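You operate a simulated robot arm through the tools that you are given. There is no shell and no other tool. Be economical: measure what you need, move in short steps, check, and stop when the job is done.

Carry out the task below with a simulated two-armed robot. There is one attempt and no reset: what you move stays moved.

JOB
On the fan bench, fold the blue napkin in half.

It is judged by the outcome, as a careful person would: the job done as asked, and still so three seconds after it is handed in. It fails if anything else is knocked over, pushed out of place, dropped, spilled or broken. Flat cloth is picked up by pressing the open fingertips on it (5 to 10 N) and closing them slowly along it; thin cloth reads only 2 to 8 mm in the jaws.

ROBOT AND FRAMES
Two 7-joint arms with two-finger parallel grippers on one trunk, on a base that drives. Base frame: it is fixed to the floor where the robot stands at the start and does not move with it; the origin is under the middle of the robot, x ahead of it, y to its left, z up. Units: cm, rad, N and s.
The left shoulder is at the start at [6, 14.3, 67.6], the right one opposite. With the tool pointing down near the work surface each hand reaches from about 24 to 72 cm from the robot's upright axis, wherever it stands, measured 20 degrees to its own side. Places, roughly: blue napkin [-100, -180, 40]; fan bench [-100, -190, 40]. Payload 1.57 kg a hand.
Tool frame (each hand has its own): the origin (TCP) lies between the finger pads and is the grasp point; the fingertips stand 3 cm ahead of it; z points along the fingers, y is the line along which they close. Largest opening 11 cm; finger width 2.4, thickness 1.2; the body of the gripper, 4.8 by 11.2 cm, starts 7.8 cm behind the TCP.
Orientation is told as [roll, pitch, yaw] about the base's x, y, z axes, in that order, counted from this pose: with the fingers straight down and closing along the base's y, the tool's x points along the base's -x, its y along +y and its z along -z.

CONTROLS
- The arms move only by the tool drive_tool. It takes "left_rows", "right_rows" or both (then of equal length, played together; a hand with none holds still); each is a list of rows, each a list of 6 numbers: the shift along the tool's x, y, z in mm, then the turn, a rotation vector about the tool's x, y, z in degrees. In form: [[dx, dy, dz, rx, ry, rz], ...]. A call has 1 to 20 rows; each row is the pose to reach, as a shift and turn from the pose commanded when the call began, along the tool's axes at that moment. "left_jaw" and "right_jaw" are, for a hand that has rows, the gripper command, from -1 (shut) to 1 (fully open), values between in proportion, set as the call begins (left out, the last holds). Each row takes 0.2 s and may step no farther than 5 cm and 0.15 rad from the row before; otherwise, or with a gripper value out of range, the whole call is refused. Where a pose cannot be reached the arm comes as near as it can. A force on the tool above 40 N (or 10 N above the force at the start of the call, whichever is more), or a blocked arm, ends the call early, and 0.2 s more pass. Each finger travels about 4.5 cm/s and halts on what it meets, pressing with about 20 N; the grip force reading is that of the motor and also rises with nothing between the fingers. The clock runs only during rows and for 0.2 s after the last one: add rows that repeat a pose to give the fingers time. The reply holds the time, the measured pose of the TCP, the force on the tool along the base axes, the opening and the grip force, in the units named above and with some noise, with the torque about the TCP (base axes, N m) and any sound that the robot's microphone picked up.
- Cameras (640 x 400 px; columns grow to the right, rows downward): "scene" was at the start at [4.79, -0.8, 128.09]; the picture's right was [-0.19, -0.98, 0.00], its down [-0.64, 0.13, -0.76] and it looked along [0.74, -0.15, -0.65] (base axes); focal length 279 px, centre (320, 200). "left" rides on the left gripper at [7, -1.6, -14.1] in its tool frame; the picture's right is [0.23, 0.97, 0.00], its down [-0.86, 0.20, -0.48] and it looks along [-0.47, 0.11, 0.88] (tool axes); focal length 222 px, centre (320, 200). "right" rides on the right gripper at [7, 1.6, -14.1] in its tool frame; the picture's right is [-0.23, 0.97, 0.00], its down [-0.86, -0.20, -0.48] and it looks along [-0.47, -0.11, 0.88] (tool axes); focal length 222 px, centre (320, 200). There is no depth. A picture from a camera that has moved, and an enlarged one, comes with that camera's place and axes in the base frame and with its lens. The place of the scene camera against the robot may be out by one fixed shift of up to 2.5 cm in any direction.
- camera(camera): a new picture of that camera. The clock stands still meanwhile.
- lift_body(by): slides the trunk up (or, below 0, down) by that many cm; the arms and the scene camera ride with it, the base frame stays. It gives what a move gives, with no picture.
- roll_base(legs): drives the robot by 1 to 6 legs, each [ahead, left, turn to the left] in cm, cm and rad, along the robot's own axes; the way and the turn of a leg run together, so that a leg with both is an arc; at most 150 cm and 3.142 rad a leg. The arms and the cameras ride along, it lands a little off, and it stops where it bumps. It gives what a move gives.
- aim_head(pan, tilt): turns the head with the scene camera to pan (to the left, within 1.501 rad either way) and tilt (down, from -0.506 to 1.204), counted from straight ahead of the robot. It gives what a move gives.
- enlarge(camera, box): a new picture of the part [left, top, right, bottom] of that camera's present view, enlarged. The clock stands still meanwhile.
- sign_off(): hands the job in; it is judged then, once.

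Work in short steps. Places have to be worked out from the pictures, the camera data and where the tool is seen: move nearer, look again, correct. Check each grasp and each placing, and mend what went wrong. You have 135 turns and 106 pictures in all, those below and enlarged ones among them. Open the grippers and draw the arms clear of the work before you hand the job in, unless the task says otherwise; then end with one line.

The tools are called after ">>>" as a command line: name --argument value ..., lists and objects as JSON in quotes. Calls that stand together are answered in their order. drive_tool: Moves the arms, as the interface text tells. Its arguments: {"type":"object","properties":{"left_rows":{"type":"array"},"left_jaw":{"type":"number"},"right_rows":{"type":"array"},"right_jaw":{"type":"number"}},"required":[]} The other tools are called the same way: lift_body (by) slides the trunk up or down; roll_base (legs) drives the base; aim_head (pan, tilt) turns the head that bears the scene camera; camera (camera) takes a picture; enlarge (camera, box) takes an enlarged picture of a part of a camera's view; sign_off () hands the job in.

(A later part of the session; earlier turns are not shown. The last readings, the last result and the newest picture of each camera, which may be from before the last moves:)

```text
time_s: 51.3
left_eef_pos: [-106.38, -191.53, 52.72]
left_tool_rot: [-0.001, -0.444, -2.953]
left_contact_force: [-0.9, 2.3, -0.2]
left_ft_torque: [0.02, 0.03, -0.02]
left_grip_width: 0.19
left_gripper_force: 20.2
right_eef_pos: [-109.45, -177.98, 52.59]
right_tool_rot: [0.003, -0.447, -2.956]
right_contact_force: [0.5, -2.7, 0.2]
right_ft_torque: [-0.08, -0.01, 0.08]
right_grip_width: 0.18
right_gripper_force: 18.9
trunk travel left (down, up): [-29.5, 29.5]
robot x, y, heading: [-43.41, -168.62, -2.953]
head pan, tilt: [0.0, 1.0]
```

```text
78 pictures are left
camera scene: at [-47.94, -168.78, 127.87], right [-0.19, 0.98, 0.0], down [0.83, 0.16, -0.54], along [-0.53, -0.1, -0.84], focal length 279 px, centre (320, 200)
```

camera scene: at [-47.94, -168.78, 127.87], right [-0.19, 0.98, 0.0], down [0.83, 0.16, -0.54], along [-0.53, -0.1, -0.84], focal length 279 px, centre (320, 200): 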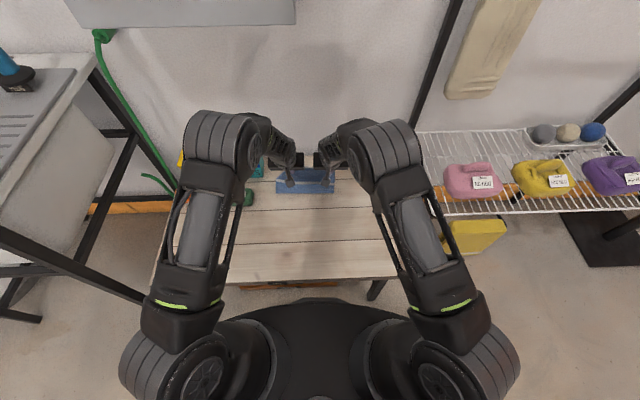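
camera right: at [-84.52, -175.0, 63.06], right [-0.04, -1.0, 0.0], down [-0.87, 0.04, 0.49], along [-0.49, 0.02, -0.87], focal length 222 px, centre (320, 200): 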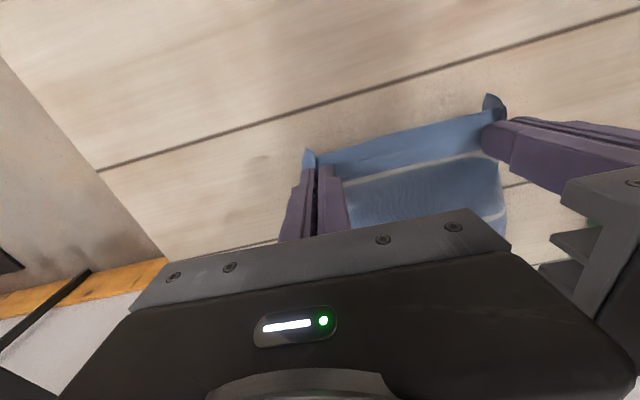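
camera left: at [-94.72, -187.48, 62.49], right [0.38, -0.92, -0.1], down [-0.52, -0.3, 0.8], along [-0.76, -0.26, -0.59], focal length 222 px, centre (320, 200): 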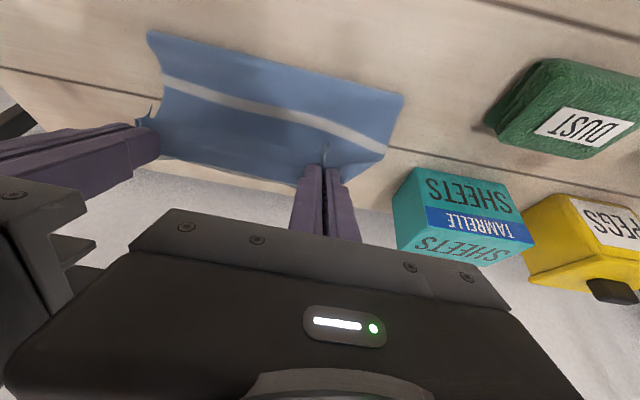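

The edge is folding over nicely. I enlarge to see where the fold line and far edge are.

>>> enlarge --camera "scene" --box '[250, 140, 370, 220]'

>>> camera --camera "right"

```text
5.00 times, centred on (310, 180) of scene
camera zoom: at [-47.94, -168.78, 127.87], right [-0.19, 0.98, 0.0], down [0.83, 0.16, -0.54], along [-0.53, -0.1, -0.84], focal length 1397 px, centre (370, 300)
```

zoom: 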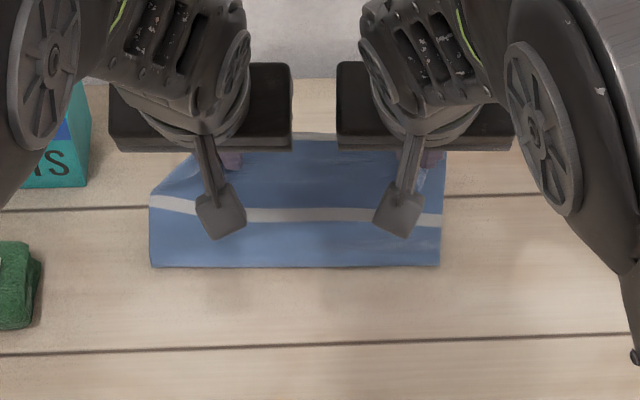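

```text
76 pictures are left
camera right: at [-96.79, -177.19, 62.42], right [-0.02, -0.99, 0.1], down [-0.59, 0.09, 0.8], along [-0.81, -0.04, -0.59], focal length 222 px, centre (320, 200)
```

right: 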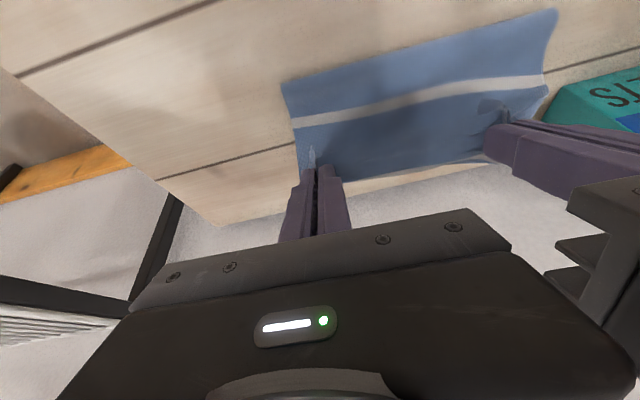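

The napkin slid ~3 cm forward, with the fold line at about F≈62.5. I lower the hands most of the way to see the bottom layer's far edge before laying the hem down.

>>> drive_tool --left_rows '[[3, 0, 12, 0, 0, 0], [6, 0, 24, 0, 0, 0], [8, 0, 35, 0, 0, 0], [10, 0, 45, 0, 0, 0]]' --right_rows '[[3, 0, 12, 0, 0, 0], [6, 0, 24, 0, 0, 0], [8, 0, 35, 0, 0, 0], [10, 0, 45, 0, 0, 0]]'

>>> camera --camera "left"

>>> camera --camera "right"

>>> enlarge --camera "scene" --box '[250, 140, 370, 220]'

```text
time_s: 52.3
left_eef_pos: [-107.42, -191.83, 48.41]
left_tool_rot: [-0.003, -0.445, -2.952]
left_contact_force: [-0.2, 2.8, 0.3]
left_ft_torque: [0.09, 0.04, -0.04]
left_grip_width: 0.18
left_gripper_force: 20.1
right_eef_pos: [-110.39, -178.1, 47.89]
right_tool_rot: [0.005, -0.445, -2.957]
right_contact_force: [1.7, -2.3, 0.0]
right_ft_torque: [-0.08, -0.02, 0.07]
right_grip_width: 0.16
right_gripper_force: 19.9
trunk travel left (down, up): [-29.5, 29.5]
robot x, y, heading: [-43.54, -168.93, -2.959]
head pan, tilt: [0.0, 1.0]
```

```text
75 pictures are left
camera left: at [-95.73, -187.78, 58.07], right [0.38, -0.92, -0.1], down [-0.52, -0.3, 0.8], along [-0.76, -0.26, -0.59], focal length 222 px, centre (320, 200)
```

left: 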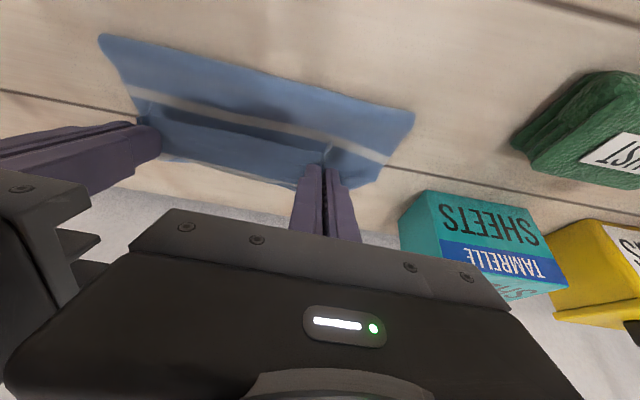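

```text
74 pictures are left
camera right: at [-97.84, -177.47, 57.76], right [-0.02, -0.99, 0.1], down [-0.59, 0.09, 0.8], along [-0.8, -0.04, -0.59], focal length 222 px, centre (320, 200)
```

right: 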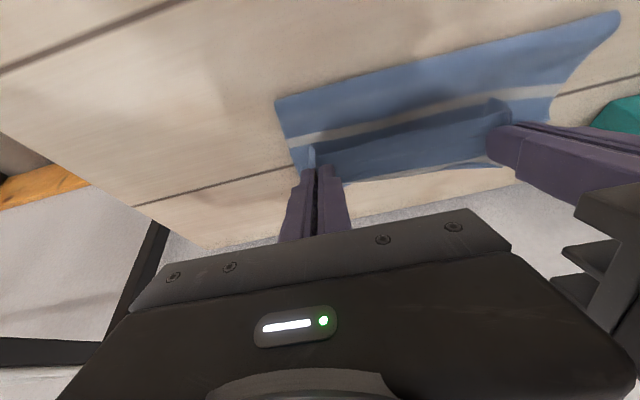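

```text
5.00 times, centred on (310, 180) of scene
camera zoom: at [-47.94, -168.78, 127.87], right [-0.19, 0.98, 0.0], down [0.83, 0.16, -0.54], along [-0.53, -0.1, -0.84], focal length 1397 px, centre (370, 300)
```

zoom: 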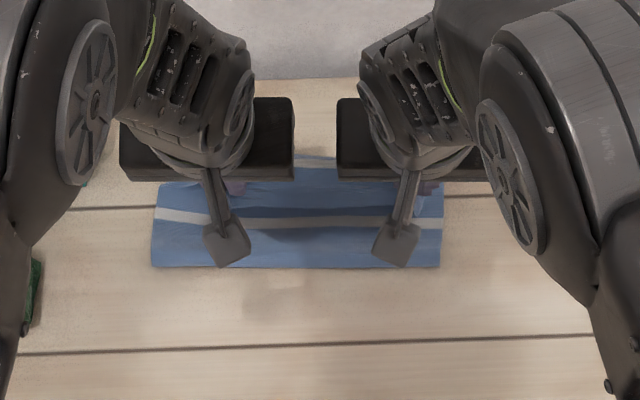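

The bottom layer looks to run from F≈62.7 (fold) to 74.4 (far edge), i.e. nearly half; the hem still sits around F≈68. I enlarge for detail at the hem.

>>> enlarge --camera "left" --box '[90, 20, 430, 230]'

>>> enlarge --camera "right" --box '[250, 0, 640, 240]'

```text
1.88 times, centred on (260, 125) of left
camera zoom: at [-95.73, -187.78, 58.07], right [0.38, -0.92, -0.1], down [-0.52, -0.3, 0.8], along [-0.76, -0.26, -0.59], focal length 418 px, centre (433, 341)
```

zoom: 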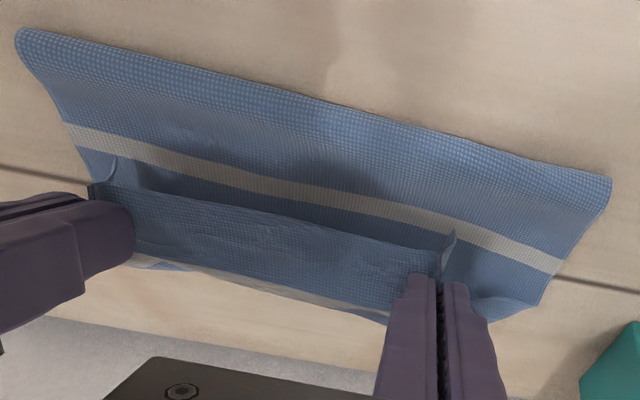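

```text
1.64 times, centred on (445, 120) of right
camera zoom: at [-97.84, -177.47, 57.76], right [-0.02, -0.99, 0.1], down [-0.59, 0.09, 0.8], along [-0.8, -0.04, -0.59], focal length 364 px, centre (115, 331)
```

zoom: 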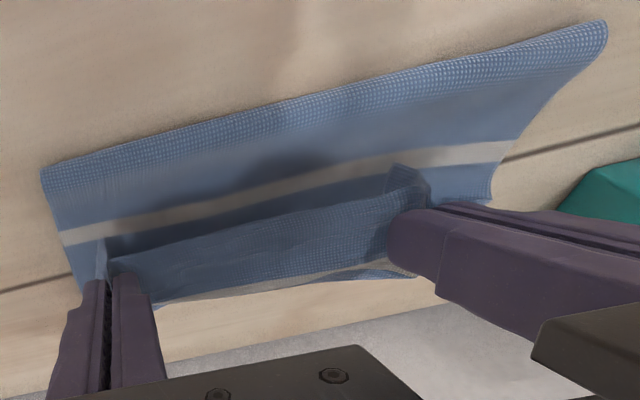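

The fold has rolled too far forward (mid-stripe ~3.5 cm off the fold) and the hem strip is held reversed. I'll carry the edge back, lay it flat where it was, and regrip closer to the edge for a cleaner fold.

>>> drive_tool --left_rows '[[7.2, 0, -19.9, 0, 3, 0], [16.6, 0, -35.3, 0, 6, 0], [29.5, 0, -50.2, 0, 9, 0], [43.7, 0, -62.3, 0, 12, 0], [59.2, 0, -71.8, 0, 15, 0], [76.3, 0, -77.6, 0, 18, 0], [94.8, 0, -80.7, 0, 21, 0], [114.9, 0, -80.1, 0, 25, 0], [135.4, 0, -76.4, 0, 25, 0], [156.7, 0, -70.9, 0, 25, 0], [173, 0, -64.2, 0, 25, 0], [184.1, 0, -59.5, 0, 25, 0], [184.1, 0, -59.5, 0, 25, 0]]' --right_rows '[[7.2, 0, -19.9, 0, 3, 0], [16.6, 0, -35.3, 0, 6, 0], [29.5, 0, -50.2, 0, 9, 0], [43.7, 0, -62.3, 0, 12, 0], [59.2, 0, -71.8, 0, 15, 0], [76.3, 0, -77.6, 0, 18, 0], [94.8, 0, -80.7, 0, 21, 0], [114.9, 0, -80.1, 0, 25, 0], [135.4, 0, -76.4, 0, 25, 0], [156.7, 0, -70.9, 0, 25, 0], [173, 0, -64.2, 0, 25, 0], [184.1, 0, -59.5, 0, 25, 0], [184.1, 0, -59.5, 0, 25, 0]]'

>>> enlarge --camera "scene" --box '[230, 140, 390, 260]'

>>> camera --camera "left"

```text
time_s: 55.1
left_eef_pos: [-88.47, -188.21, 45.63]
left_tool_rot: [-0.001, -0.009, -2.954]
left_contact_force: [-0.5, 1.5, -0.4]
left_ft_torque: [0.02, 0.0, 0.03]
left_grip_width: 0.18
left_gripper_force: 19.8
right_eef_pos: [-91.47, -174.61, 45.62]
right_tool_rot: [0.003, -0.011, -2.955]
right_contact_force: [-0.6, -0.7, 8.6]
right_ft_torque: [-0.07, 0.1, 0.05]
right_grip_width: 0.19
right_gripper_force: 19.7
trunk travel left (down, up): [-29.5, 29.5]
robot x, y, heading: [-43.58, -168.69, -2.956]
head pan, tilt: [0.0, 1.0]
```

```text
3.33 times, centred on (310, 200) of scene
camera zoom: at [-47.88, -168.77, 127.89], right [-0.19, 0.98, 0.0], down [0.83, 0.16, -0.54], along [-0.53, -0.1, -0.84], focal length 931 px, centre (353, 200)
```

zoom: 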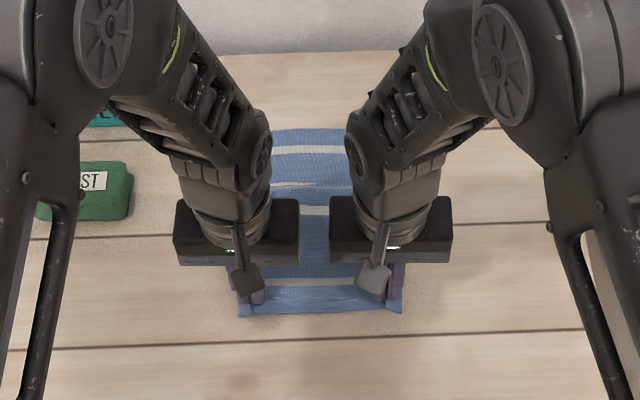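

```text
69 pictures are left
camera left: at [-81.95, -185.09, 59.75], right [0.41, -0.91, 0.0], down [-0.8, -0.36, 0.49], along [-0.45, -0.19, -0.87], focal length 222 px, centre (320, 200)
```

left: 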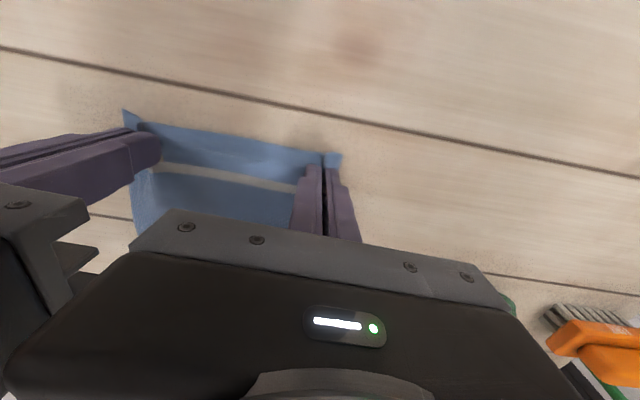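

The napkin is back with a small wrinkle in the middle. I pull the edge back 1 cm to straighten it, then check.

>>> drive_tool --left_rows '[[4, 0, -1, 0, 0, 0], [8, 0, -1, 0, 0, 0], [12, 0, -1, 0, 0, 0], [12, 0, -1, 0, 0, 0]]' --right_rows '[[4, 0, -1, 0, 0, 0], [8, 0, -1, 0, 0, 0], [12, 0, -1, 0, 0, 0], [12, 0, -1, 0, 0, 0]]'

>>> enlarge --camera "scene" --box '[230, 140, 390, 260]'

```text
time_s: 56.1
left_eef_pos: [-87.43, -187.92, 45.88]
left_tool_rot: [-0.002, -0.009, -2.955]
left_contact_force: [-0.7, 1.8, -0.5]
left_ft_torque: [0.01, 0.02, 0.0]
left_grip_width: 0.21
left_gripper_force: 19.6
right_eef_pos: [-90.34, -174.36, 45.64]
right_tool_rot: [0.004, -0.009, -2.953]
right_contact_force: [-0.9, -2.4, 6.9]
right_ft_torque: [-0.09, 0.14, -0.01]
right_grip_width: 0.19
right_gripper_force: 19.9
trunk travel left (down, up): [-29.5, 29.5]
robot x, y, heading: [-43.56, -168.57, -2.954]
head pan, tilt: [0.0, 1.0]
```

```text
3.33 times, centred on (310, 200) of scene
camera zoom: at [-47.9, -168.77, 127.87], right [-0.19, 0.98, 0.0], down [0.83, 0.16, -0.54], along [-0.53, -0.1, -0.84], focal length 931 px, centre (353, 200)
```

zoom: 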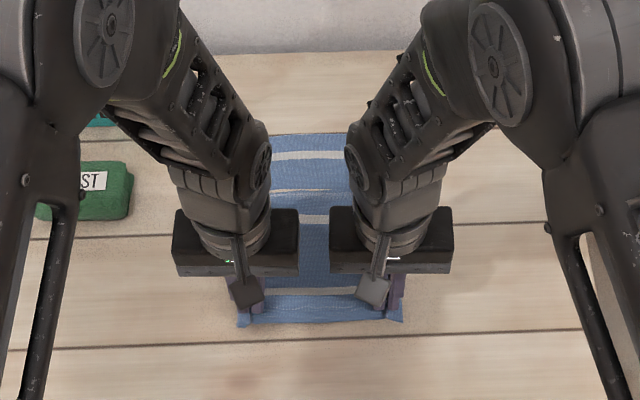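

I release here: open the jaws a little, lift clear and back, and view the whole napkin.

>>> drive_tool --left_rows '[[0, 0, 0, 0, 0, 0], [0, 0, 0, 0, 0, 0], [0, 0, 0, 0, 0, 0]]' --right_rows '[[0, 0, 0, 0, 0, 0], [0, 0, 0, 0, 0, 0], [0, 0, 0, 0, 0, 0]]' --left_jaw -0.45 --right_jaw -0.45

>>> drive_tool --left_rows '[[0, 0, -30, 0, 0, 0], [0, 0, -70, 0, 0, 0], [30, 20, -100, 0, 0, 0], [60, 60, -100, 0, 0, 0], [90, 90, -100, 0, 0, 0]]' --right_rows '[[0, 0, -30, 0, 0, 0], [0, 0, -70, 0, 0, 0], [30, -20, -100, 0, 0, 0], [60, -60, -100, 0, 0, 0], [90, -90, -100, 0, 0, 0]]'

>>> enlarge --camera "scene" --box '[210, 130, 410, 260]'

```text
time_s: 56.9
left_eef_pos: [-87.37, -187.78, 45.79]
left_tool_rot: [-0.001, -0.009, -2.953]
left_contact_force: [-0.3, 0.5, 0.0]
left_ft_torque: [0.0, 0.01, -0.01]
left_grip_width: 3.03
left_gripper_force: 0.0
right_eef_pos: [-90.48, -174.3, 45.6]
right_tool_rot: [0.002, -0.008, -2.953]
right_contact_force: [1.7, 0.1, 0.4]
right_ft_torque: [0.01, -0.03, 0.01]
right_grip_width: 3.03
right_gripper_force: 0.0
trunk travel left (down, up): [-29.5, 29.5]
robot x, y, heading: [-43.14, -168.95, -2.953]
head pan, tilt: [0.0, 1.0]
```

```text
time_s: 58.1
left_eef_pos: [-76.85, -195.08, 55.93]
left_tool_rot: [-0.002, -0.01, -2.954]
left_contact_force: [0.6, -0.1, 0.1]
left_ft_torque: [0.0, 0.01, -0.02]
left_grip_width: 3.04
left_gripper_force: 0.1
right_eef_pos: [-83.05, -163.63, 55.48]
right_tool_rot: [0.003, -0.011, -2.955]
right_contact_force: [0.0, 0.2, 0.7]
right_ft_torque: [0.04, -0.02, -0.03]
right_grip_width: 3.0
right_gripper_force: 0.1
trunk travel left (down, up): [-29.5, 29.5]
robot x, y, heading: [-43.16, -168.51, -2.952]
head pan, tilt: [0.0, 1.0]
```

```text
3.08 times, centred on (310, 195) of scene
camera zoom: at [-47.94, -168.78, 127.87], right [-0.19, 0.98, 0.0], down [0.83, 0.16, -0.54], along [-0.53, -0.1, -0.84], focal length 860 px, centre (351, 215)
```

zoom: 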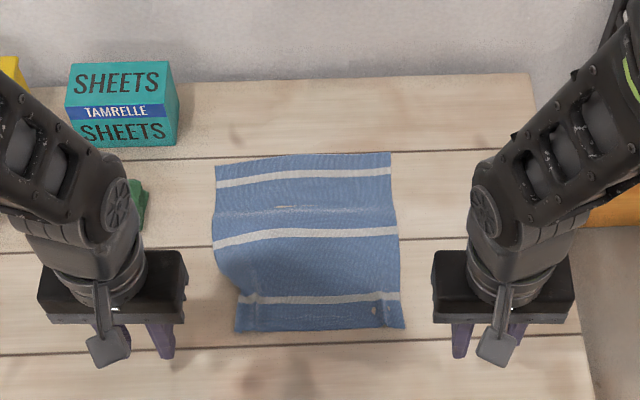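

The near-left corner is pulled in ~3.5 cm and there's a slight ripple. I look with the left and right hand cameras for accurate corner positions.

>>> camera --camera "left"

>>> camera --camera "right"

```text
66 pictures are left
camera left: at [-70.32, -192.06, 69.95], right [0.41, -0.91, 0.0], down [-0.8, -0.36, 0.49], along [-0.45, -0.19, -0.87], focal length 222 px, centre (320, 200)
```

left: 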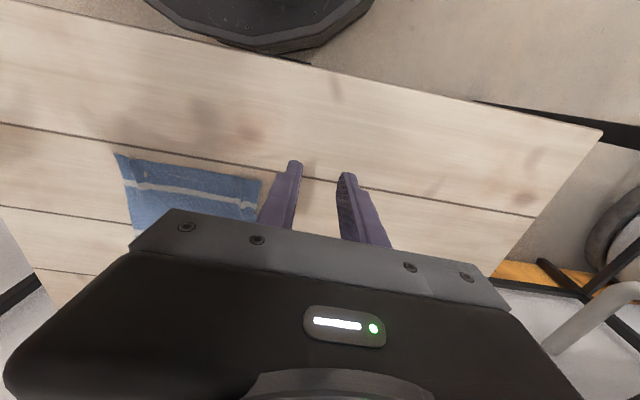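

```text
65 pictures are left
camera right: at [-75.79, -164.0, 69.62], right [-0.04, -1.0, 0.01], down [-0.87, 0.04, 0.49], along [-0.49, 0.02, -0.87], focal length 222 px, centre (320, 200)
```

right: 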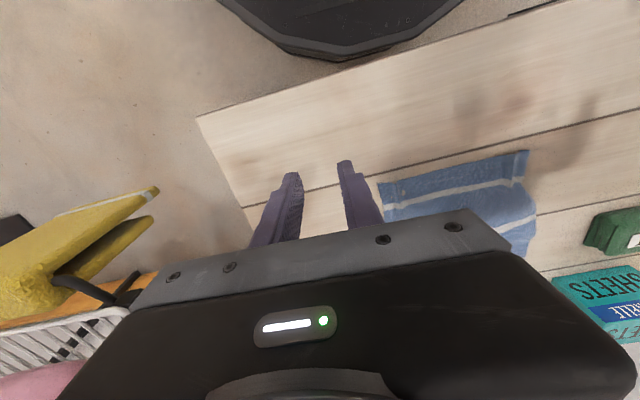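

Near corners: left about (F 44.9, R −13), right about (F 45.2, R 5.8). I use the left hand, jaws shut, as a finger to press on the bunched left corner and smooth it outward.

>>> drive_tool --left_rows '[[-30, -30, 0, 0, 0, 0], [-60, -60, 20, 0, 0, 0], [-89, -85, 50, 0, 0, 0], [-89, -85, 80, 0, 0, 0], [-89, -85, 96, 0, 0, 0], [-89, -85, 104, 0, 0, 0], [-89, -85, 104, 0, 0, 0]]' --left_jaw -1

```text
time_s: 59.7
left_eef_pos: [-87.29, -188.21, 45.22]
left_tool_rot: [-0.001, -0.01, -2.953]
left_contact_force: [-0.3, 0.0, -0.7]
left_ft_torque: [0.02, -0.03, 0.02]
left_grip_width: 0.0
left_gripper_force: 19.5
right_eef_pos: [-83.16, -163.74, 55.46]
right_tool_rot: [0.002, -0.011, -2.954]
right_contact_force: [0.1, -0.2, -0.2]
right_ft_torque: [0.0, 0.02, 0.0]
right_grip_width: 3.02
right_gripper_force: 0.0
trunk travel left (down, up): [-29.5, 29.5]
robot x, y, heading: [-43.79, -168.95, -2.951]
head pan, tilt: [0.0, 1.0]
```

Just at the surface with no force yet; I press ~1.5 mm further and check.

>>> drive_tool --left_rows '[[0, 0, 1.5, 0, 0, 0], [0, 0, 2, 0, 0, 0], [0, 0, 2, 0, 0, 0]]'

```text
time_s: 60.5
left_eef_pos: [-87.33, -188.16, 45.13]
left_tool_rot: [-0.002, -0.008, -2.952]
left_contact_force: [0.7, 0.7, 1.5]
left_ft_torque: [-0.03, -0.01, 0.0]
left_grip_width: 0.0
left_gripper_force: 19.6
right_eef_pos: [-83.09, -163.78, 55.47]
right_tool_rot: [0.002, -0.011, -2.953]
right_contact_force: [-0.3, 0.0, 1.1]
right_ft_torque: [-0.03, -0.03, 0.02]
right_grip_width: 3.03
right_gripper_force: 0.1
trunk travel left (down, up): [-29.5, 29.5]
robot x, y, heading: [-43.4, -168.72, -2.951]
head pan, tilt: [0.0, 1.0]
```

Another 1 mm down, then drag left 3 cm and slightly back.

>>> drive_tool --left_rows '[[0, 0, 1, 0, 0, 0], [0, 0, 1, 0, 0, 0], [1, 8, 1, 0, 0, 0], [2, 16, 1, 0, 0, 0], [4, 24, 1, 0, 0, 0], [5, 32, 1, 0, 0, 0]]'

>>> drive_tool --left_rows '[[0, 0, -30, 0, 0, 0], [10, 40, -60, 0, 0, 0], [40, 60, -80, 0, 0, 0]]'

>>> enlarge --camera "scene" --box '[210, 130, 410, 260]'

```text
time_s: 61.9
left_eef_pos: [-86.18, -191.32, 45.1]
left_tool_rot: [-0.001, -0.008, -2.953]
left_contact_force: [-0.6, 1.0, 8.0]
left_ft_torque: [0.0, -0.04, 0.01]
left_grip_width: 0.0
left_gripper_force: 19.7
right_eef_pos: [-83.05, -163.68, 55.56]
right_tool_rot: [0.002, -0.012, -2.955]
right_contact_force: [-0.1, -0.7, -0.5]
right_ft_torque: [0.02, 0.03, -0.01]
right_grip_width: 3.01
right_gripper_force: 0.1
trunk travel left (down, up): [-29.5, 29.5]
robot x, y, heading: [-42.98, -168.5, -2.953]
head pan, tilt: [0.0, 1.0]
```

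```text
refused: row 2 steps farther than a row can; nothing moved
```

```text
3.08 times, centred on (310, 195) of scene
camera zoom: at [-47.89, -168.74, 127.87], right [-0.19, 0.98, 0.0], down [0.83, 0.16, -0.54], along [-0.53, -0.1, -0.84], focal length 860 px, centre (351, 215)
```

zoom: 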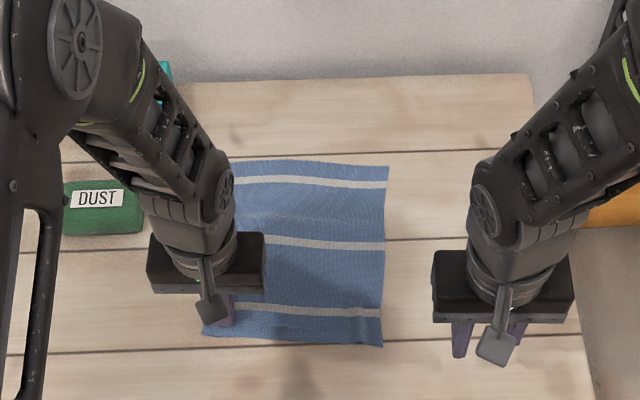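

The drag worked: the napkin is smooth now. I lift the left hand away and look again.

>>> drive_tool --left_rows '[[0, 0, -30, 0, 0, 0], [10, 20, -60, 0, 0, 0], [30, 50, -80, 0, 0, 0], [60, 80, -90, 0, 0, 0]]' --left_jaw -0.45

>>> enlarge --camera "scene" --box '[210, 130, 410, 260]'

>>> camera --camera "left"

>>> camera --camera "right"

```text
time_s: 62.9
left_eef_pos: [-78.63, -197.99, 53.98]
left_tool_rot: [-0.002, -0.008, -2.952]
left_contact_force: [0.4, -0.2, -0.2]
left_ft_torque: [0.0, 0.01, -0.01]
left_grip_width: 3.0
left_gripper_force: 0.1
right_eef_pos: [-83.2, -163.74, 55.46]
right_tool_rot: [0.004, -0.012, -2.956]
right_contact_force: [-0.4, 0.5, -0.1]
right_ft_torque: [-0.01, 0.01, 0.01]
right_grip_width: 3.03
right_gripper_force: 0.1
trunk travel left (down, up): [-29.5, 29.5]
robot x, y, heading: [-43.62, -168.94, -2.95]
head pan, tilt: [0.0, 1.0]
```

```text
3.08 times, centred on (310, 195) of scene
camera zoom: at [-47.93, -168.78, 127.87], right [-0.19, 0.98, 0.0], down [0.83, 0.16, -0.54], along [-0.53, -0.1, -0.84], focal length 860 px, centre (351, 215)
```

zoom: 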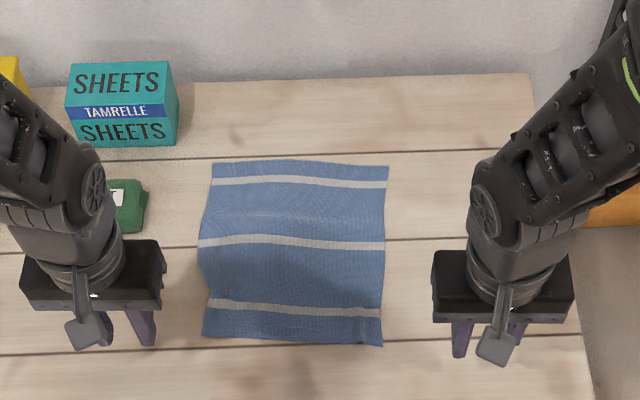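

```text
62 pictures are left
camera left: at [-72.01, -194.91, 68.04], right [0.41, -0.91, 0.0], down [-0.8, -0.36, 0.49], along [-0.44, -0.19, -0.87], focal length 222 px, centre (320, 200)
```

left: 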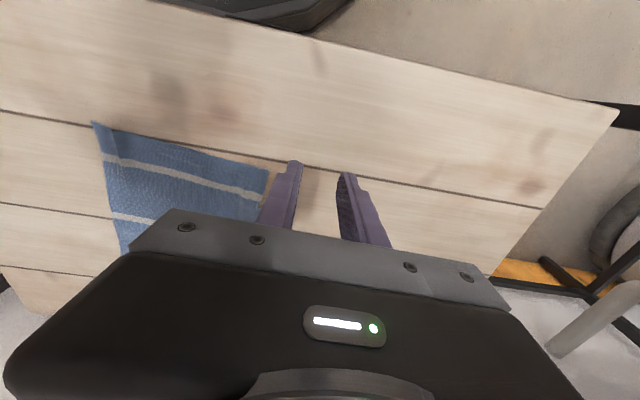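

```text
61 pictures are left
camera right: at [-75.81, -164.02, 69.61], right [-0.04, -1.0, 0.0], down [-0.87, 0.04, 0.49], along [-0.49, 0.02, -0.87], focal length 222 px, centre (320, 200)
```

right: 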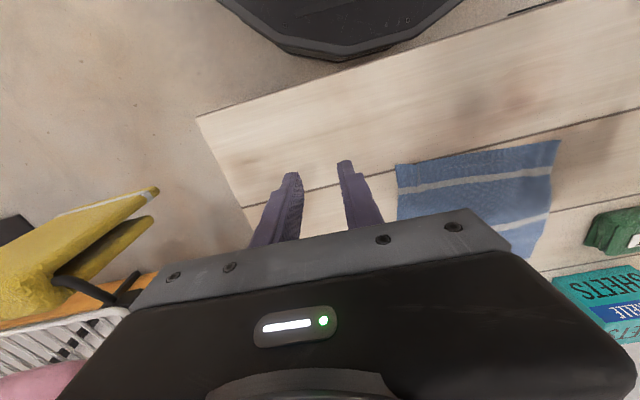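

The napkin now lies flat, F≈43.7–68. I place both hands over the near corners with the tips tilted 20° toward me, contact ~1.2 cm inside the hem.

>>> drive_tool --left_rows '[[-15, -25, 0, 0, 5, 0], [-30, -50, 10, 0, 10, 0], [-45, -75, 30, 0, 15, 0], [-53, -87, 50, 0, 20, 0], [-53, -87, 70, 0, 20, 0], [-53, -87, 70, 0, 20, 0]]' --right_rows '[[-15, 30, 0, 0, 5, 0], [-30, 60, 15, 0, 10, 0], [-48, 90, 40, 0, 15, 0], [-62, 117, 65, 0, 20, 0], [-62, 117, 85, 0, 20, 0], [-62, 117, 85, 0, 20, 0]]'

>>> camera --camera "left"

>>> camera --camera "right"

```text
time_s: 64.3
left_eef_pos: [-85.64, -190.56, 47.21]
left_tool_rot: [-0.001, 0.341, -2.952]
left_contact_force: [0.3, 0.0, 0.2]
left_ft_torque: [0.04, -0.05, 0.02]
left_grip_width: 3.05
left_gripper_force: 0.0
right_eef_pos: [-86.66, -176.24, 46.76]
right_tool_rot: [0.003, 0.342, -2.955]
right_contact_force: [0.2, 0.1, 0.4]
right_ft_torque: [0.02, -0.01, 0.0]
right_grip_width: 3.03
right_gripper_force: 0.0
trunk travel left (down, up): [-29.5, 29.5]
robot x, y, heading: [-43.74, -168.72, -2.948]
head pan, tilt: [0.0, 1.0]
```

```text
60 pictures are left
camera left: at [-84.3, -188.55, 62.73], right [0.39, -0.92, 0.07], down [-0.91, -0.38, 0.16], along [-0.12, -0.13, -0.98], focal length 222 px, centre (320, 200)
```

left: 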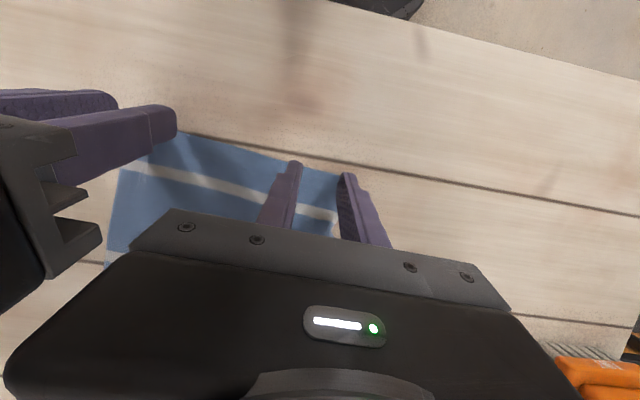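

```text
59 pictures are left
camera right: at [-84.49, -177.48, 62.55], right [-0.03, -1.0, -0.07], down [-0.99, 0.02, 0.17], along [-0.16, 0.08, -0.98], focal length 222 px, centre (320, 200)
```

right: 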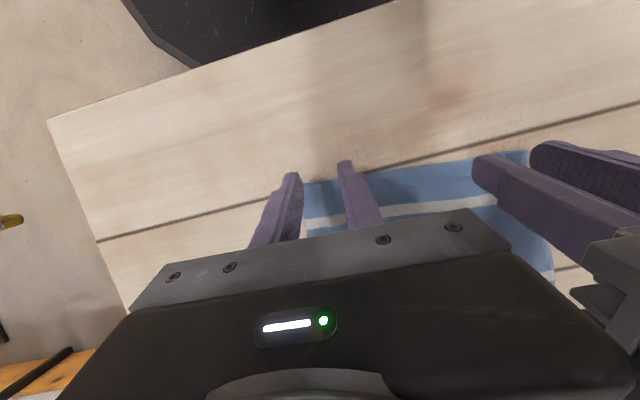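

The outer fingers would hang just off the side edges, so I narrow the jaws to 2 cm, shift inward ~0.5 cm, and come down nearly to contact.

>>> drive_tool --left_rows '[[0, -4, 0, 0, 0, 0], [0.3, -4, 8, 0, 0, 0], [0.3, -4, 13.9, 0, 0, 0], [0.3, -4, 13.9, 0, 0, 0]]' --right_rows '[[0, 5, 0, 0, 0, 0], [-5.9, 5, 4, 0, 0, 0], [-5.9, 5, 7.5, 0, 0, 0], [-5.9, 5, 7.5, 0, 0, 0]]' --left_jaw -0.636 --right_jaw -0.636

>>> drive_tool --left_rows '[[-1.4, 0, 3.8, 0, 0, 0], [-1.4, 0, 3.8, 0, 0, 0]]' --right_rows '[[-1.4, 0, 3.8, 0, 0, 0], [-1.4, 0, 3.8, 0, 0, 0]]'

```text
time_s: 65.3
left_eef_pos: [-85.1, -190.14, 45.67]
left_tool_rot: [-0.001, 0.339, -2.953]
left_contact_force: [-0.2, 0.0, -0.1]
left_ft_torque: [-0.02, 0.01, -0.01]
left_grip_width: 1.99
left_gripper_force: 0.1
right_eef_pos: [-87.11, -176.92, 46.16]
right_tool_rot: [0.002, 0.341, -2.955]
right_contact_force: [-0.2, 0.2, 0.1]
right_ft_torque: [-0.01, -0.01, -0.01]
right_grip_width: 2.02
right_gripper_force: 0.1
trunk travel left (down, up): [-29.5, 29.5]
robot x, y, heading: [-43.46, -168.81, -2.953]
head pan, tilt: [0.0, 1.0]
```

```text
time_s: 65.9
left_eef_pos: [-85.09, -190.06, 45.39]
left_tool_rot: [-0.002, 0.341, -2.954]
left_contact_force: [0.4, -0.2, -0.4]
left_ft_torque: [-0.03, 0.0, 0.02]
left_grip_width: 2.0
left_gripper_force: 0.1
right_eef_pos: [-87.1, -176.91, 45.84]
right_tool_rot: [0.004, 0.339, -2.953]
right_contact_force: [-1.2, -0.6, -0.2]
right_ft_torque: [-0.02, 0.02, -0.01]
right_grip_width: 2.01
right_gripper_force: 0.2
trunk travel left (down, up): [-29.5, 29.5]
robot x, y, heading: [-43.64, -168.71, -2.953]
head pan, tilt: [0.0, 1.0]
```

No contact yet; down another 3 mm left, 4 mm right in small steps.

>>> drive_tool --left_rows '[[-0.7, 0, 1.9, 0, 0, 0], [-0.7, 0, 1.9, 0, 0, 0]]' --right_rows '[[-1.2, 0, 3.3, 0, 0, 0], [-1.2, 0, 3.3, 0, 0, 0]]'

>>> drive_tool --left_rows '[[-0.3, 0, 0.9, 0, 0, 0], [-0.3, 0, 0.9, 0, 0, 0]]' --right_rows '[[-0.5, 0, 1.4, 0, 0, 0], [-0.5, 0, 1.4, 0, 0, 0]]'

```text
time_s: 66.5
left_eef_pos: [-85.1, -189.99, 45.34]
left_tool_rot: [-0.002, 0.337, -2.953]
left_contact_force: [2.7, -2.6, 21.8]
left_ft_torque: [-0.18, -0.08, 0.03]
left_grip_width: 2.04
left_gripper_force: 0.1
right_eef_pos: [-87.1, -176.86, 45.51]
right_tool_rot: [0.002, 0.337, -2.956]
right_contact_force: [-0.4, 0.6, 0.2]
right_ft_torque: [0.0, 0.02, -0.01]
right_grip_width: 2.03
right_gripper_force: 0.0
trunk travel left (down, up): [-29.5, 29.5]
robot x, y, heading: [-43.28, -168.74, -2.949]
head pan, tilt: [0.0, 1.0]
```

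```text
time_s: 67.2
left_eef_pos: [-85.19, -190.18, 45.24]
left_tool_rot: [0.001, 0.337, -2.955]
left_contact_force: [4.1, -1.1, 18.7]
left_ft_torque: [-0.16, -0.1, 0.02]
left_grip_width: 1.99
left_gripper_force: 0.0
right_eef_pos: [-87.16, -177.05, 45.35]
right_tool_rot: [0.004, 0.338, -2.953]
right_contact_force: [0.0, 0.1, 1.8]
right_ft_torque: [0.01, -0.02, 0.0]
right_grip_width: 2.0
right_gripper_force: 0.2
trunk travel left (down, up): [-29.5, 29.5]
robot x, y, heading: [-43.68, -168.72, -2.954]
head pan, tilt: [0.0, 1.0]
stopped in row 2 (left hand): the force on the tool passed its limit at 41 N (the readings are from after the stop); the commanded pose is now the measured one
```

Left is at ~19 N, right ~2 N. I balance: left up 0.8 mm, right down 1.5 mm, while starting to close a little.

>>> drive_tool --left_rows '[[0.2, 0, -0.8, 0, 0, 0], [0.2, 0, -0.8, 0, 0, 0]]' --right_rows '[[-0.5, 0, 1.5, 0, 0, 0], [-0.5, 0, 1.5, 0, 0, 0]]'

>>> drive_tool --left_rows '[[0, 0, 0, 0, 0, 0], [0, 0, 0, 0, 0, 0]]' --right_rows '[[0, 0, 0, 0, 0, 0], [0, 0, 0, 0, 0, 0]]' --left_jaw -0.72 --right_jaw -0.72

```text
time_s: 67.8
left_eef_pos: [-85.19, -190.16, 45.3]
left_tool_rot: [0.0, 0.336, -2.953]
left_contact_force: [-0.3, 0.2, 5.4]
left_ft_torque: [0.0, -0.01, -0.01]
left_grip_width: 1.99
left_gripper_force: 0.1
right_eef_pos: [-87.11, -177.03, 45.26]
right_tool_rot: [0.003, 0.338, -2.956]
right_contact_force: [2.6, 5.3, 25.0]
right_ft_torque: [0.24, -0.07, 0.0]
right_grip_width: 2.03
right_gripper_force: 0.0
trunk travel left (down, up): [-29.5, 29.5]
robot x, y, heading: [-43.35, -168.7, -2.953]
head pan, tilt: [0.0, 1.0]
```

```text
time_s: 68.4
left_eef_pos: [-85.17, -190.19, 45.43]
left_tool_rot: [0.0, 0.337, -2.951]
left_contact_force: [0.3, 1.5, 2.4]
left_ft_torque: [0.01, -0.02, 0.03]
left_grip_width: 1.5
left_gripper_force: 0.0
right_eef_pos: [-87.15, -177.04, 45.33]
right_tool_rot: [0.005, 0.335, -2.952]
right_contact_force: [-0.7, -1.0, 30.8]
right_ft_torque: [0.1, 0.03, 0.0]
right_grip_width: 1.38
right_gripper_force: 0.1
trunk travel left (down, up): [-29.5, 29.5]
robot x, y, heading: [-43.49, -168.83, -2.955]
head pan, tilt: [0.0, 1.0]
```

Right is too firm (31 N), left too light (2 N); I correct and inspect.

>>> drive_tool --left_rows '[[-0.3, 0, 0.9, 0, 0, 0], [-0.3, 0, 0.9, 0, 0, 0]]' --right_rows '[[0.4, 0, -1.1, 0, 0, 0], [0.4, 0, -1.1, 0, 0, 0]]'

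>>> enlarge --camera "left" --box '[90, 80, 430, 290]'

>>> enlarge --camera "right" --box '[230, 80, 570, 290]'

```text
time_s: 69.0
left_eef_pos: [-85.15, -190.14, 45.29]
left_tool_rot: [0.0, 0.335, -2.952]
left_contact_force: [4.7, -2.1, 34.3]
left_ft_torque: [-0.24, -0.09, 0.04]
left_grip_width: 1.53
left_gripper_force: 0.1
right_eef_pos: [-87.0, -176.96, 45.33]
right_tool_rot: [0.001, 0.339, -2.952]
right_contact_force: [-1.0, -2.2, 4.8]
right_ft_torque: [-0.07, 0.05, 0.02]
right_grip_width: 1.59
right_gripper_force: 0.1
trunk travel left (down, up): [-29.5, 29.5]
robot x, y, heading: [-44.0, -168.8, -2.951]
head pan, tilt: [0.0, 1.0]
```

```text
1.88 times, centred on (260, 185) of left
camera zoom: at [-83.67, -188.06, 60.93], right [0.39, -0.92, 0.07], down [-0.91, -0.38, 0.17], along [-0.13, -0.14, -0.98], focal length 418 px, centre (433, 228)
```

zoom: 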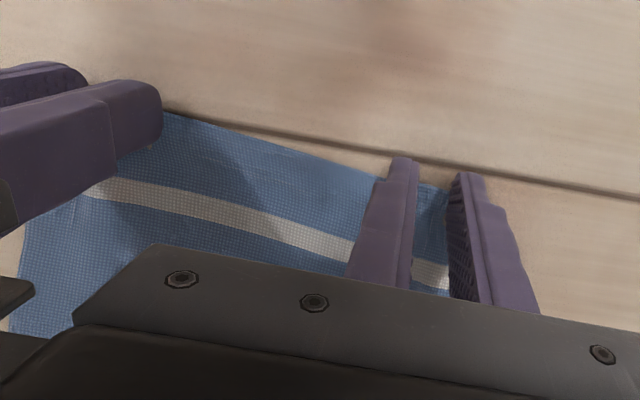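

```text
1.88 times, centred on (400, 185) of right
camera zoom: at [-84.88, -178.18, 61.02], right [-0.03, -1.0, -0.07], down [-0.99, 0.02, 0.17], along [-0.17, 0.08, -0.98], focal length 418 px, centre (169, 228)
```

zoom: 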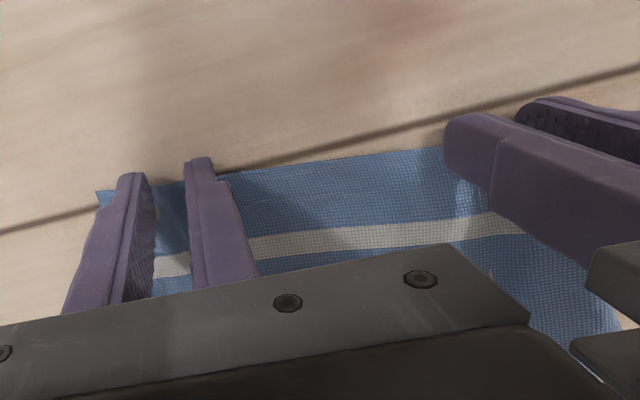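

The right has a good ridge; the left outer finger is just off the cloth's side. I close the right, and raise and shift the left 8 mm inward.

>>> drive_tool --left_rows '[[1.7, 0, -4.7, 0, 0, 0], [1.7, -5, -4.7, 0, 0, 0], [1.7, -8, -4.7, 0, 0, 0]]' --right_rows '[[-0.1, 0, 0.3, 0, 0, 0], [-0.1, 0, 0.3, 0, 0, 0], [-0.1, 0, 0.3, 0, 0, 0]]' --left_jaw -0.6 --right_jaw -0.82

>>> drive_tool --left_rows '[[-1.2, 0, 3.3, 0, 0, 0], [-1.5, 0, 4.2, 0, 0, 0], [-1.5, 0, 4.2, 0, 0, 0]]' --right_rows '[[0, 0, 0, 0, 0, 0], [0, 0, 0, 0, 0, 0], [0, 0, 0, 0, 0, 0]]' --right_jaw -1

>>> enlarge --camera "right" --box '[230, 80, 570, 290]'

>>> enlarge --camera "left" --box '[90, 80, 430, 290]'

```text
time_s: 69.8
left_eef_pos: [-85.18, -189.36, 45.7]
left_tool_rot: [-0.001, 0.337, -2.953]
left_contact_force: [0.1, 0.3, 0.5]
left_ft_torque: [0.03, 0.03, 0.01]
left_grip_width: 2.18
left_gripper_force: 0.1
right_eef_pos: [-87.22, -176.86, 45.27]
right_tool_rot: [0.0, 0.339, -2.955]
right_contact_force: [3.0, 1.6, 15.7]
right_ft_torque: [0.06, -0.08, 0.03]
right_grip_width: 1.04
right_gripper_force: 0.1
trunk travel left (down, up): [-29.5, 29.5]
robot x, y, heading: [-43.54, -168.93, -2.951]
head pan, tilt: [0.0, 1.0]
```

```text
time_s: 70.6
left_eef_pos: [-85.4, -189.28, 45.23]
left_tool_rot: [-0.003, 0.337, -2.954]
left_contact_force: [4.2, 1.3, 16.5]
left_ft_torque: [-0.09, -0.08, 0.03]
left_grip_width: 2.21
left_gripper_force: 0.0
right_eef_pos: [-87.16, -176.8, 45.4]
right_tool_rot: [0.003, 0.338, -2.953]
right_contact_force: [-1.3, -1.3, 5.1]
right_ft_torque: [-0.07, 0.04, -0.03]
right_grip_width: 0.17
right_gripper_force: 20.7
trunk travel left (down, up): [-29.5, 29.5]
robot x, y, heading: [-43.5, -168.59, -2.949]
head pan, tilt: [0.0, 1.0]
```

```text
1.88 times, centred on (400, 185) of right
camera zoom: at [-85.01, -178.16, 61.01], right [-0.03, -1.0, -0.07], down [-0.99, 0.02, 0.17], along [-0.17, 0.08, -0.98], focal length 418 px, centre (169, 228)
```

zoom: 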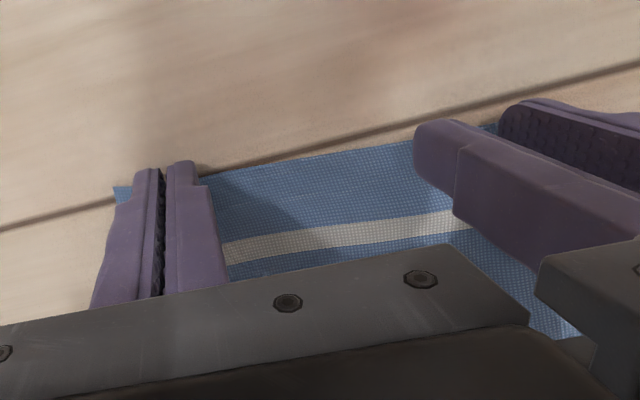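

```text
1.88 times, centred on (260, 185) of left
camera zoom: at [-83.95, -187.21, 60.95], right [0.39, -0.92, 0.07], down [-0.91, -0.38, 0.17], along [-0.13, -0.13, -0.98], focal length 418 px, centre (433, 228)
```

zoom: 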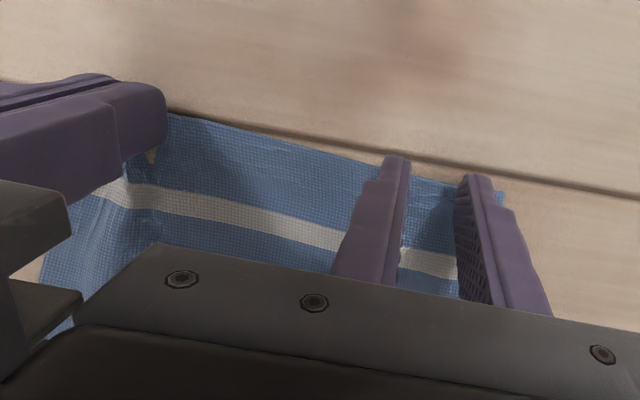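

Right is gripping a pinch of cloth and the left now has the corner under both fingers at ~16 N. I close the left slowly.

>>> drive_tool --left_rows '[[0, 0, 0, 0, 0, 0], [0, 0, 0, 0, 0, 0]]' --left_jaw -0.72

>>> drive_tool --left_rows '[[0, 0, 0, 0, 0, 0], [0, 0, 0, 0, 0, 0]]' --left_jaw -0.83

>>> drive_tool --left_rows '[[0, 0, 0, 0, 0, 0], [0, 0, 0, 0, 0, 0], [0, 0, 0, 0, 0, 0]]' --left_jaw -1

>>> enlarge --camera "left" --box '[90, 80, 430, 290]'

```text
time_s: 71.2
left_eef_pos: [-85.45, -189.24, 45.32]
left_tool_rot: [-0.001, 0.334, -2.954]
left_contact_force: [-1.2, 0.2, 20.5]
left_ft_torque: [-0.06, 0.06, -0.05]
left_grip_width: 1.55
left_gripper_force: 0.1
right_eef_pos: [-87.14, -176.88, 45.43]
right_tool_rot: [0.004, 0.339, -2.952]
right_contact_force: [-0.1, -1.7, 3.2]
right_ft_torque: [-0.05, 0.05, -0.04]
right_grip_width: 0.18
right_gripper_force: 19.7
trunk travel left (down, up): [-29.5, 29.5]
robot x, y, heading: [-43.58, -168.7, -2.955]
head pan, tilt: [0.0, 1.0]
```

```text
time_s: 71.8
left_eef_pos: [-85.42, -189.27, 45.19]
left_tool_rot: [-0.001, 0.336, -2.955]
left_contact_force: [-1.7, 3.1, 24.1]
left_ft_torque: [-0.01, 0.08, -0.02]
left_grip_width: 1.02
left_gripper_force: 0.4
right_eef_pos: [-87.12, -176.92, 45.38]
right_tool_rot: [0.005, 0.34, -2.952]
right_contact_force: [1.0, -2.0, 2.0]
right_ft_torque: [-0.08, 0.02, 0.02]
right_grip_width: 0.17
right_gripper_force: 19.7
trunk travel left (down, up): [-29.5, 29.5]
robot x, y, heading: [-43.65, -169.43, -2.952]
head pan, tilt: [0.0, 1.0]
```

```text
time_s: 72.6
left_eef_pos: [-85.31, -189.36, 45.24]
left_tool_rot: [0.0, 0.337, -2.952]
left_contact_force: [-0.3, 2.6, 27.8]
left_ft_torque: [0.03, 0.04, 0.01]
left_grip_width: 0.16
left_gripper_force: 20.1
right_eef_pos: [-87.06, -177.05, 45.35]
right_tool_rot: [0.002, 0.338, -2.951]
right_contact_force: [1.2, -5.5, 0.3]
right_ft_torque: [-0.19, -0.03, 0.05]
right_grip_width: 0.18
right_gripper_force: 20.0
trunk travel left (down, up): [-29.5, 29.5]
robot x, y, heading: [-43.47, -168.79, -2.952]
head pan, tilt: [0.0, 1.0]
```

```text
1.88 times, centred on (260, 185) of left
camera zoom: at [-83.93, -187.21, 60.94], right [0.39, -0.92, 0.07], down [-0.91, -0.38, 0.17], along [-0.13, -0.13, -0.98], focal length 418 px, centre (433, 228)
```

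zoom: 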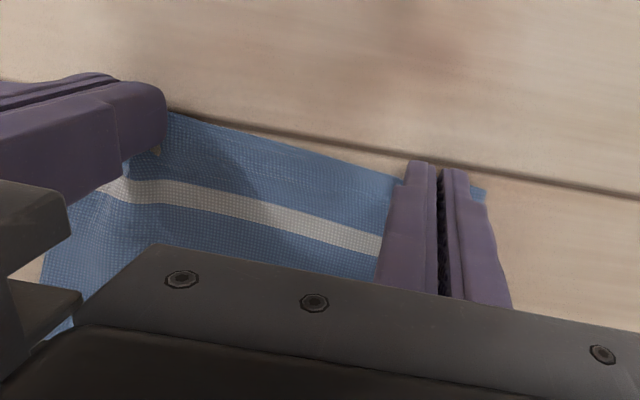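

Both corners are held close to the hem. I now carry the edge along a lower arc (so the fold doesn't roll too far), doing the first half and checking.

>>> drive_tool --left_rows '[[-1.3, 0, -11.1, 0, 0, 0], [-6.6, 0, -25.8, 0, 0, 0], [-14.3, 0, -42.5, 0, -4, 0], [-23.1, 0, -56.1, 0, -8, 0], [-33.2, 0, -66.8, 0, -12, 0], [-44.1, 0, -74.6, 0, -16, 0], [-55.9, 0, -80.4, 0, -20, 0]]' --right_rows '[[-1.3, 0, -11.1, 0, 0, 0], [-6.6, 0, -25.8, 0, 0, 0], [-14.3, 0, -42.5, 0, -4, 0], [-23.1, 0, -56.1, 0, -8, 0], [-33.2, 0, -66.8, 0, -12, 0], [-44.1, 0, -74.6, 0, -16, 0], [-55.9, 0, -80.4, 0, -20, 0]]'

>>> camera --camera "left"

>>> camera --camera "right"

>>> enlarge --camera "scene" --box '[210, 130, 410, 260]'

```text
time_s: 74.2
left_eef_pos: [-93.23, -190.53, 50.82]
left_tool_rot: [-0.001, -0.012, -2.951]
left_contact_force: [-0.4, 4.0, -0.3]
left_ft_torque: [0.15, 0.05, -0.05]
left_grip_width: 0.17
left_gripper_force: 20.0
right_eef_pos: [-94.91, -178.3, 50.92]
right_tool_rot: [0.0, -0.009, -2.954]
right_contact_force: [1.4, -4.0, -1.3]
right_ft_torque: [-0.13, -0.04, 0.03]
right_grip_width: 0.19
right_gripper_force: 20.1
trunk travel left (down, up): [-29.5, 29.5]
robot x, y, heading: [-43.39, -168.82, -2.955]
head pan, tilt: [0.0, 1.0]
```

```text
53 pictures are left
camera left: at [-86.58, -187.6, 64.9], right [0.41, -0.91, 0.0], down [-0.8, -0.36, 0.49], along [-0.45, -0.2, -0.87], focal length 222 px, centre (320, 200)
```

left: 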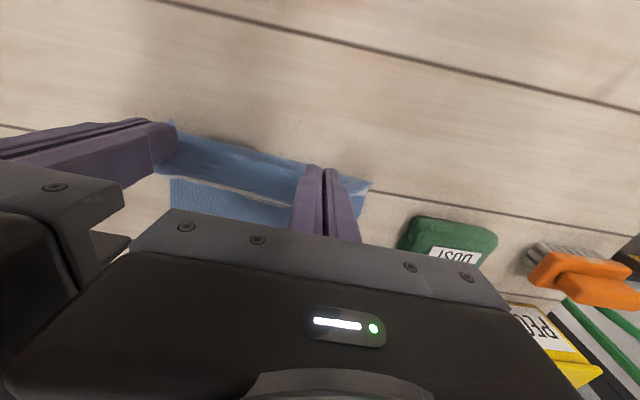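

```text
52 pictures are left
camera right: at [-87.59, -178.66, 65.03], right [-0.04, -1.0, 0.0], down [-0.87, 0.04, 0.49], along [-0.49, 0.02, -0.87], focal length 222 px, centre (320, 200)
```

right: 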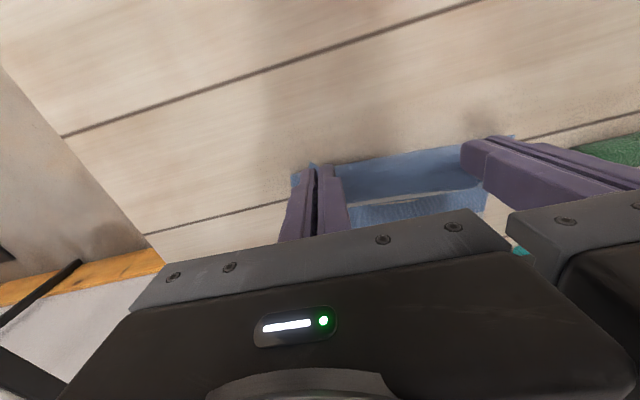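

```text
3.08 times, centred on (310, 195) of scene
camera zoom: at [-47.94, -168.79, 127.87], right [-0.19, 0.98, 0.0], down [0.83, 0.16, -0.54], along [-0.53, -0.1, -0.84], focal length 860 px, centre (351, 215)
```

zoom: 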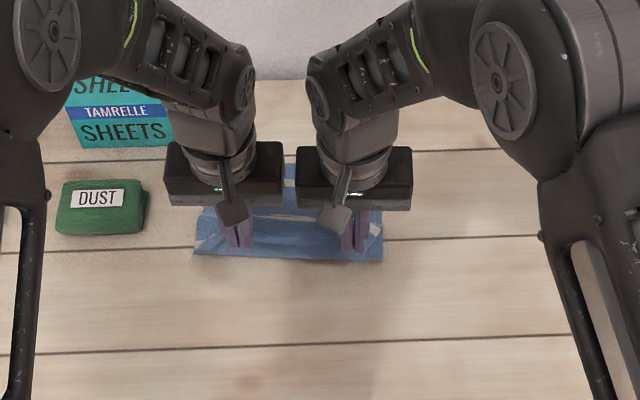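

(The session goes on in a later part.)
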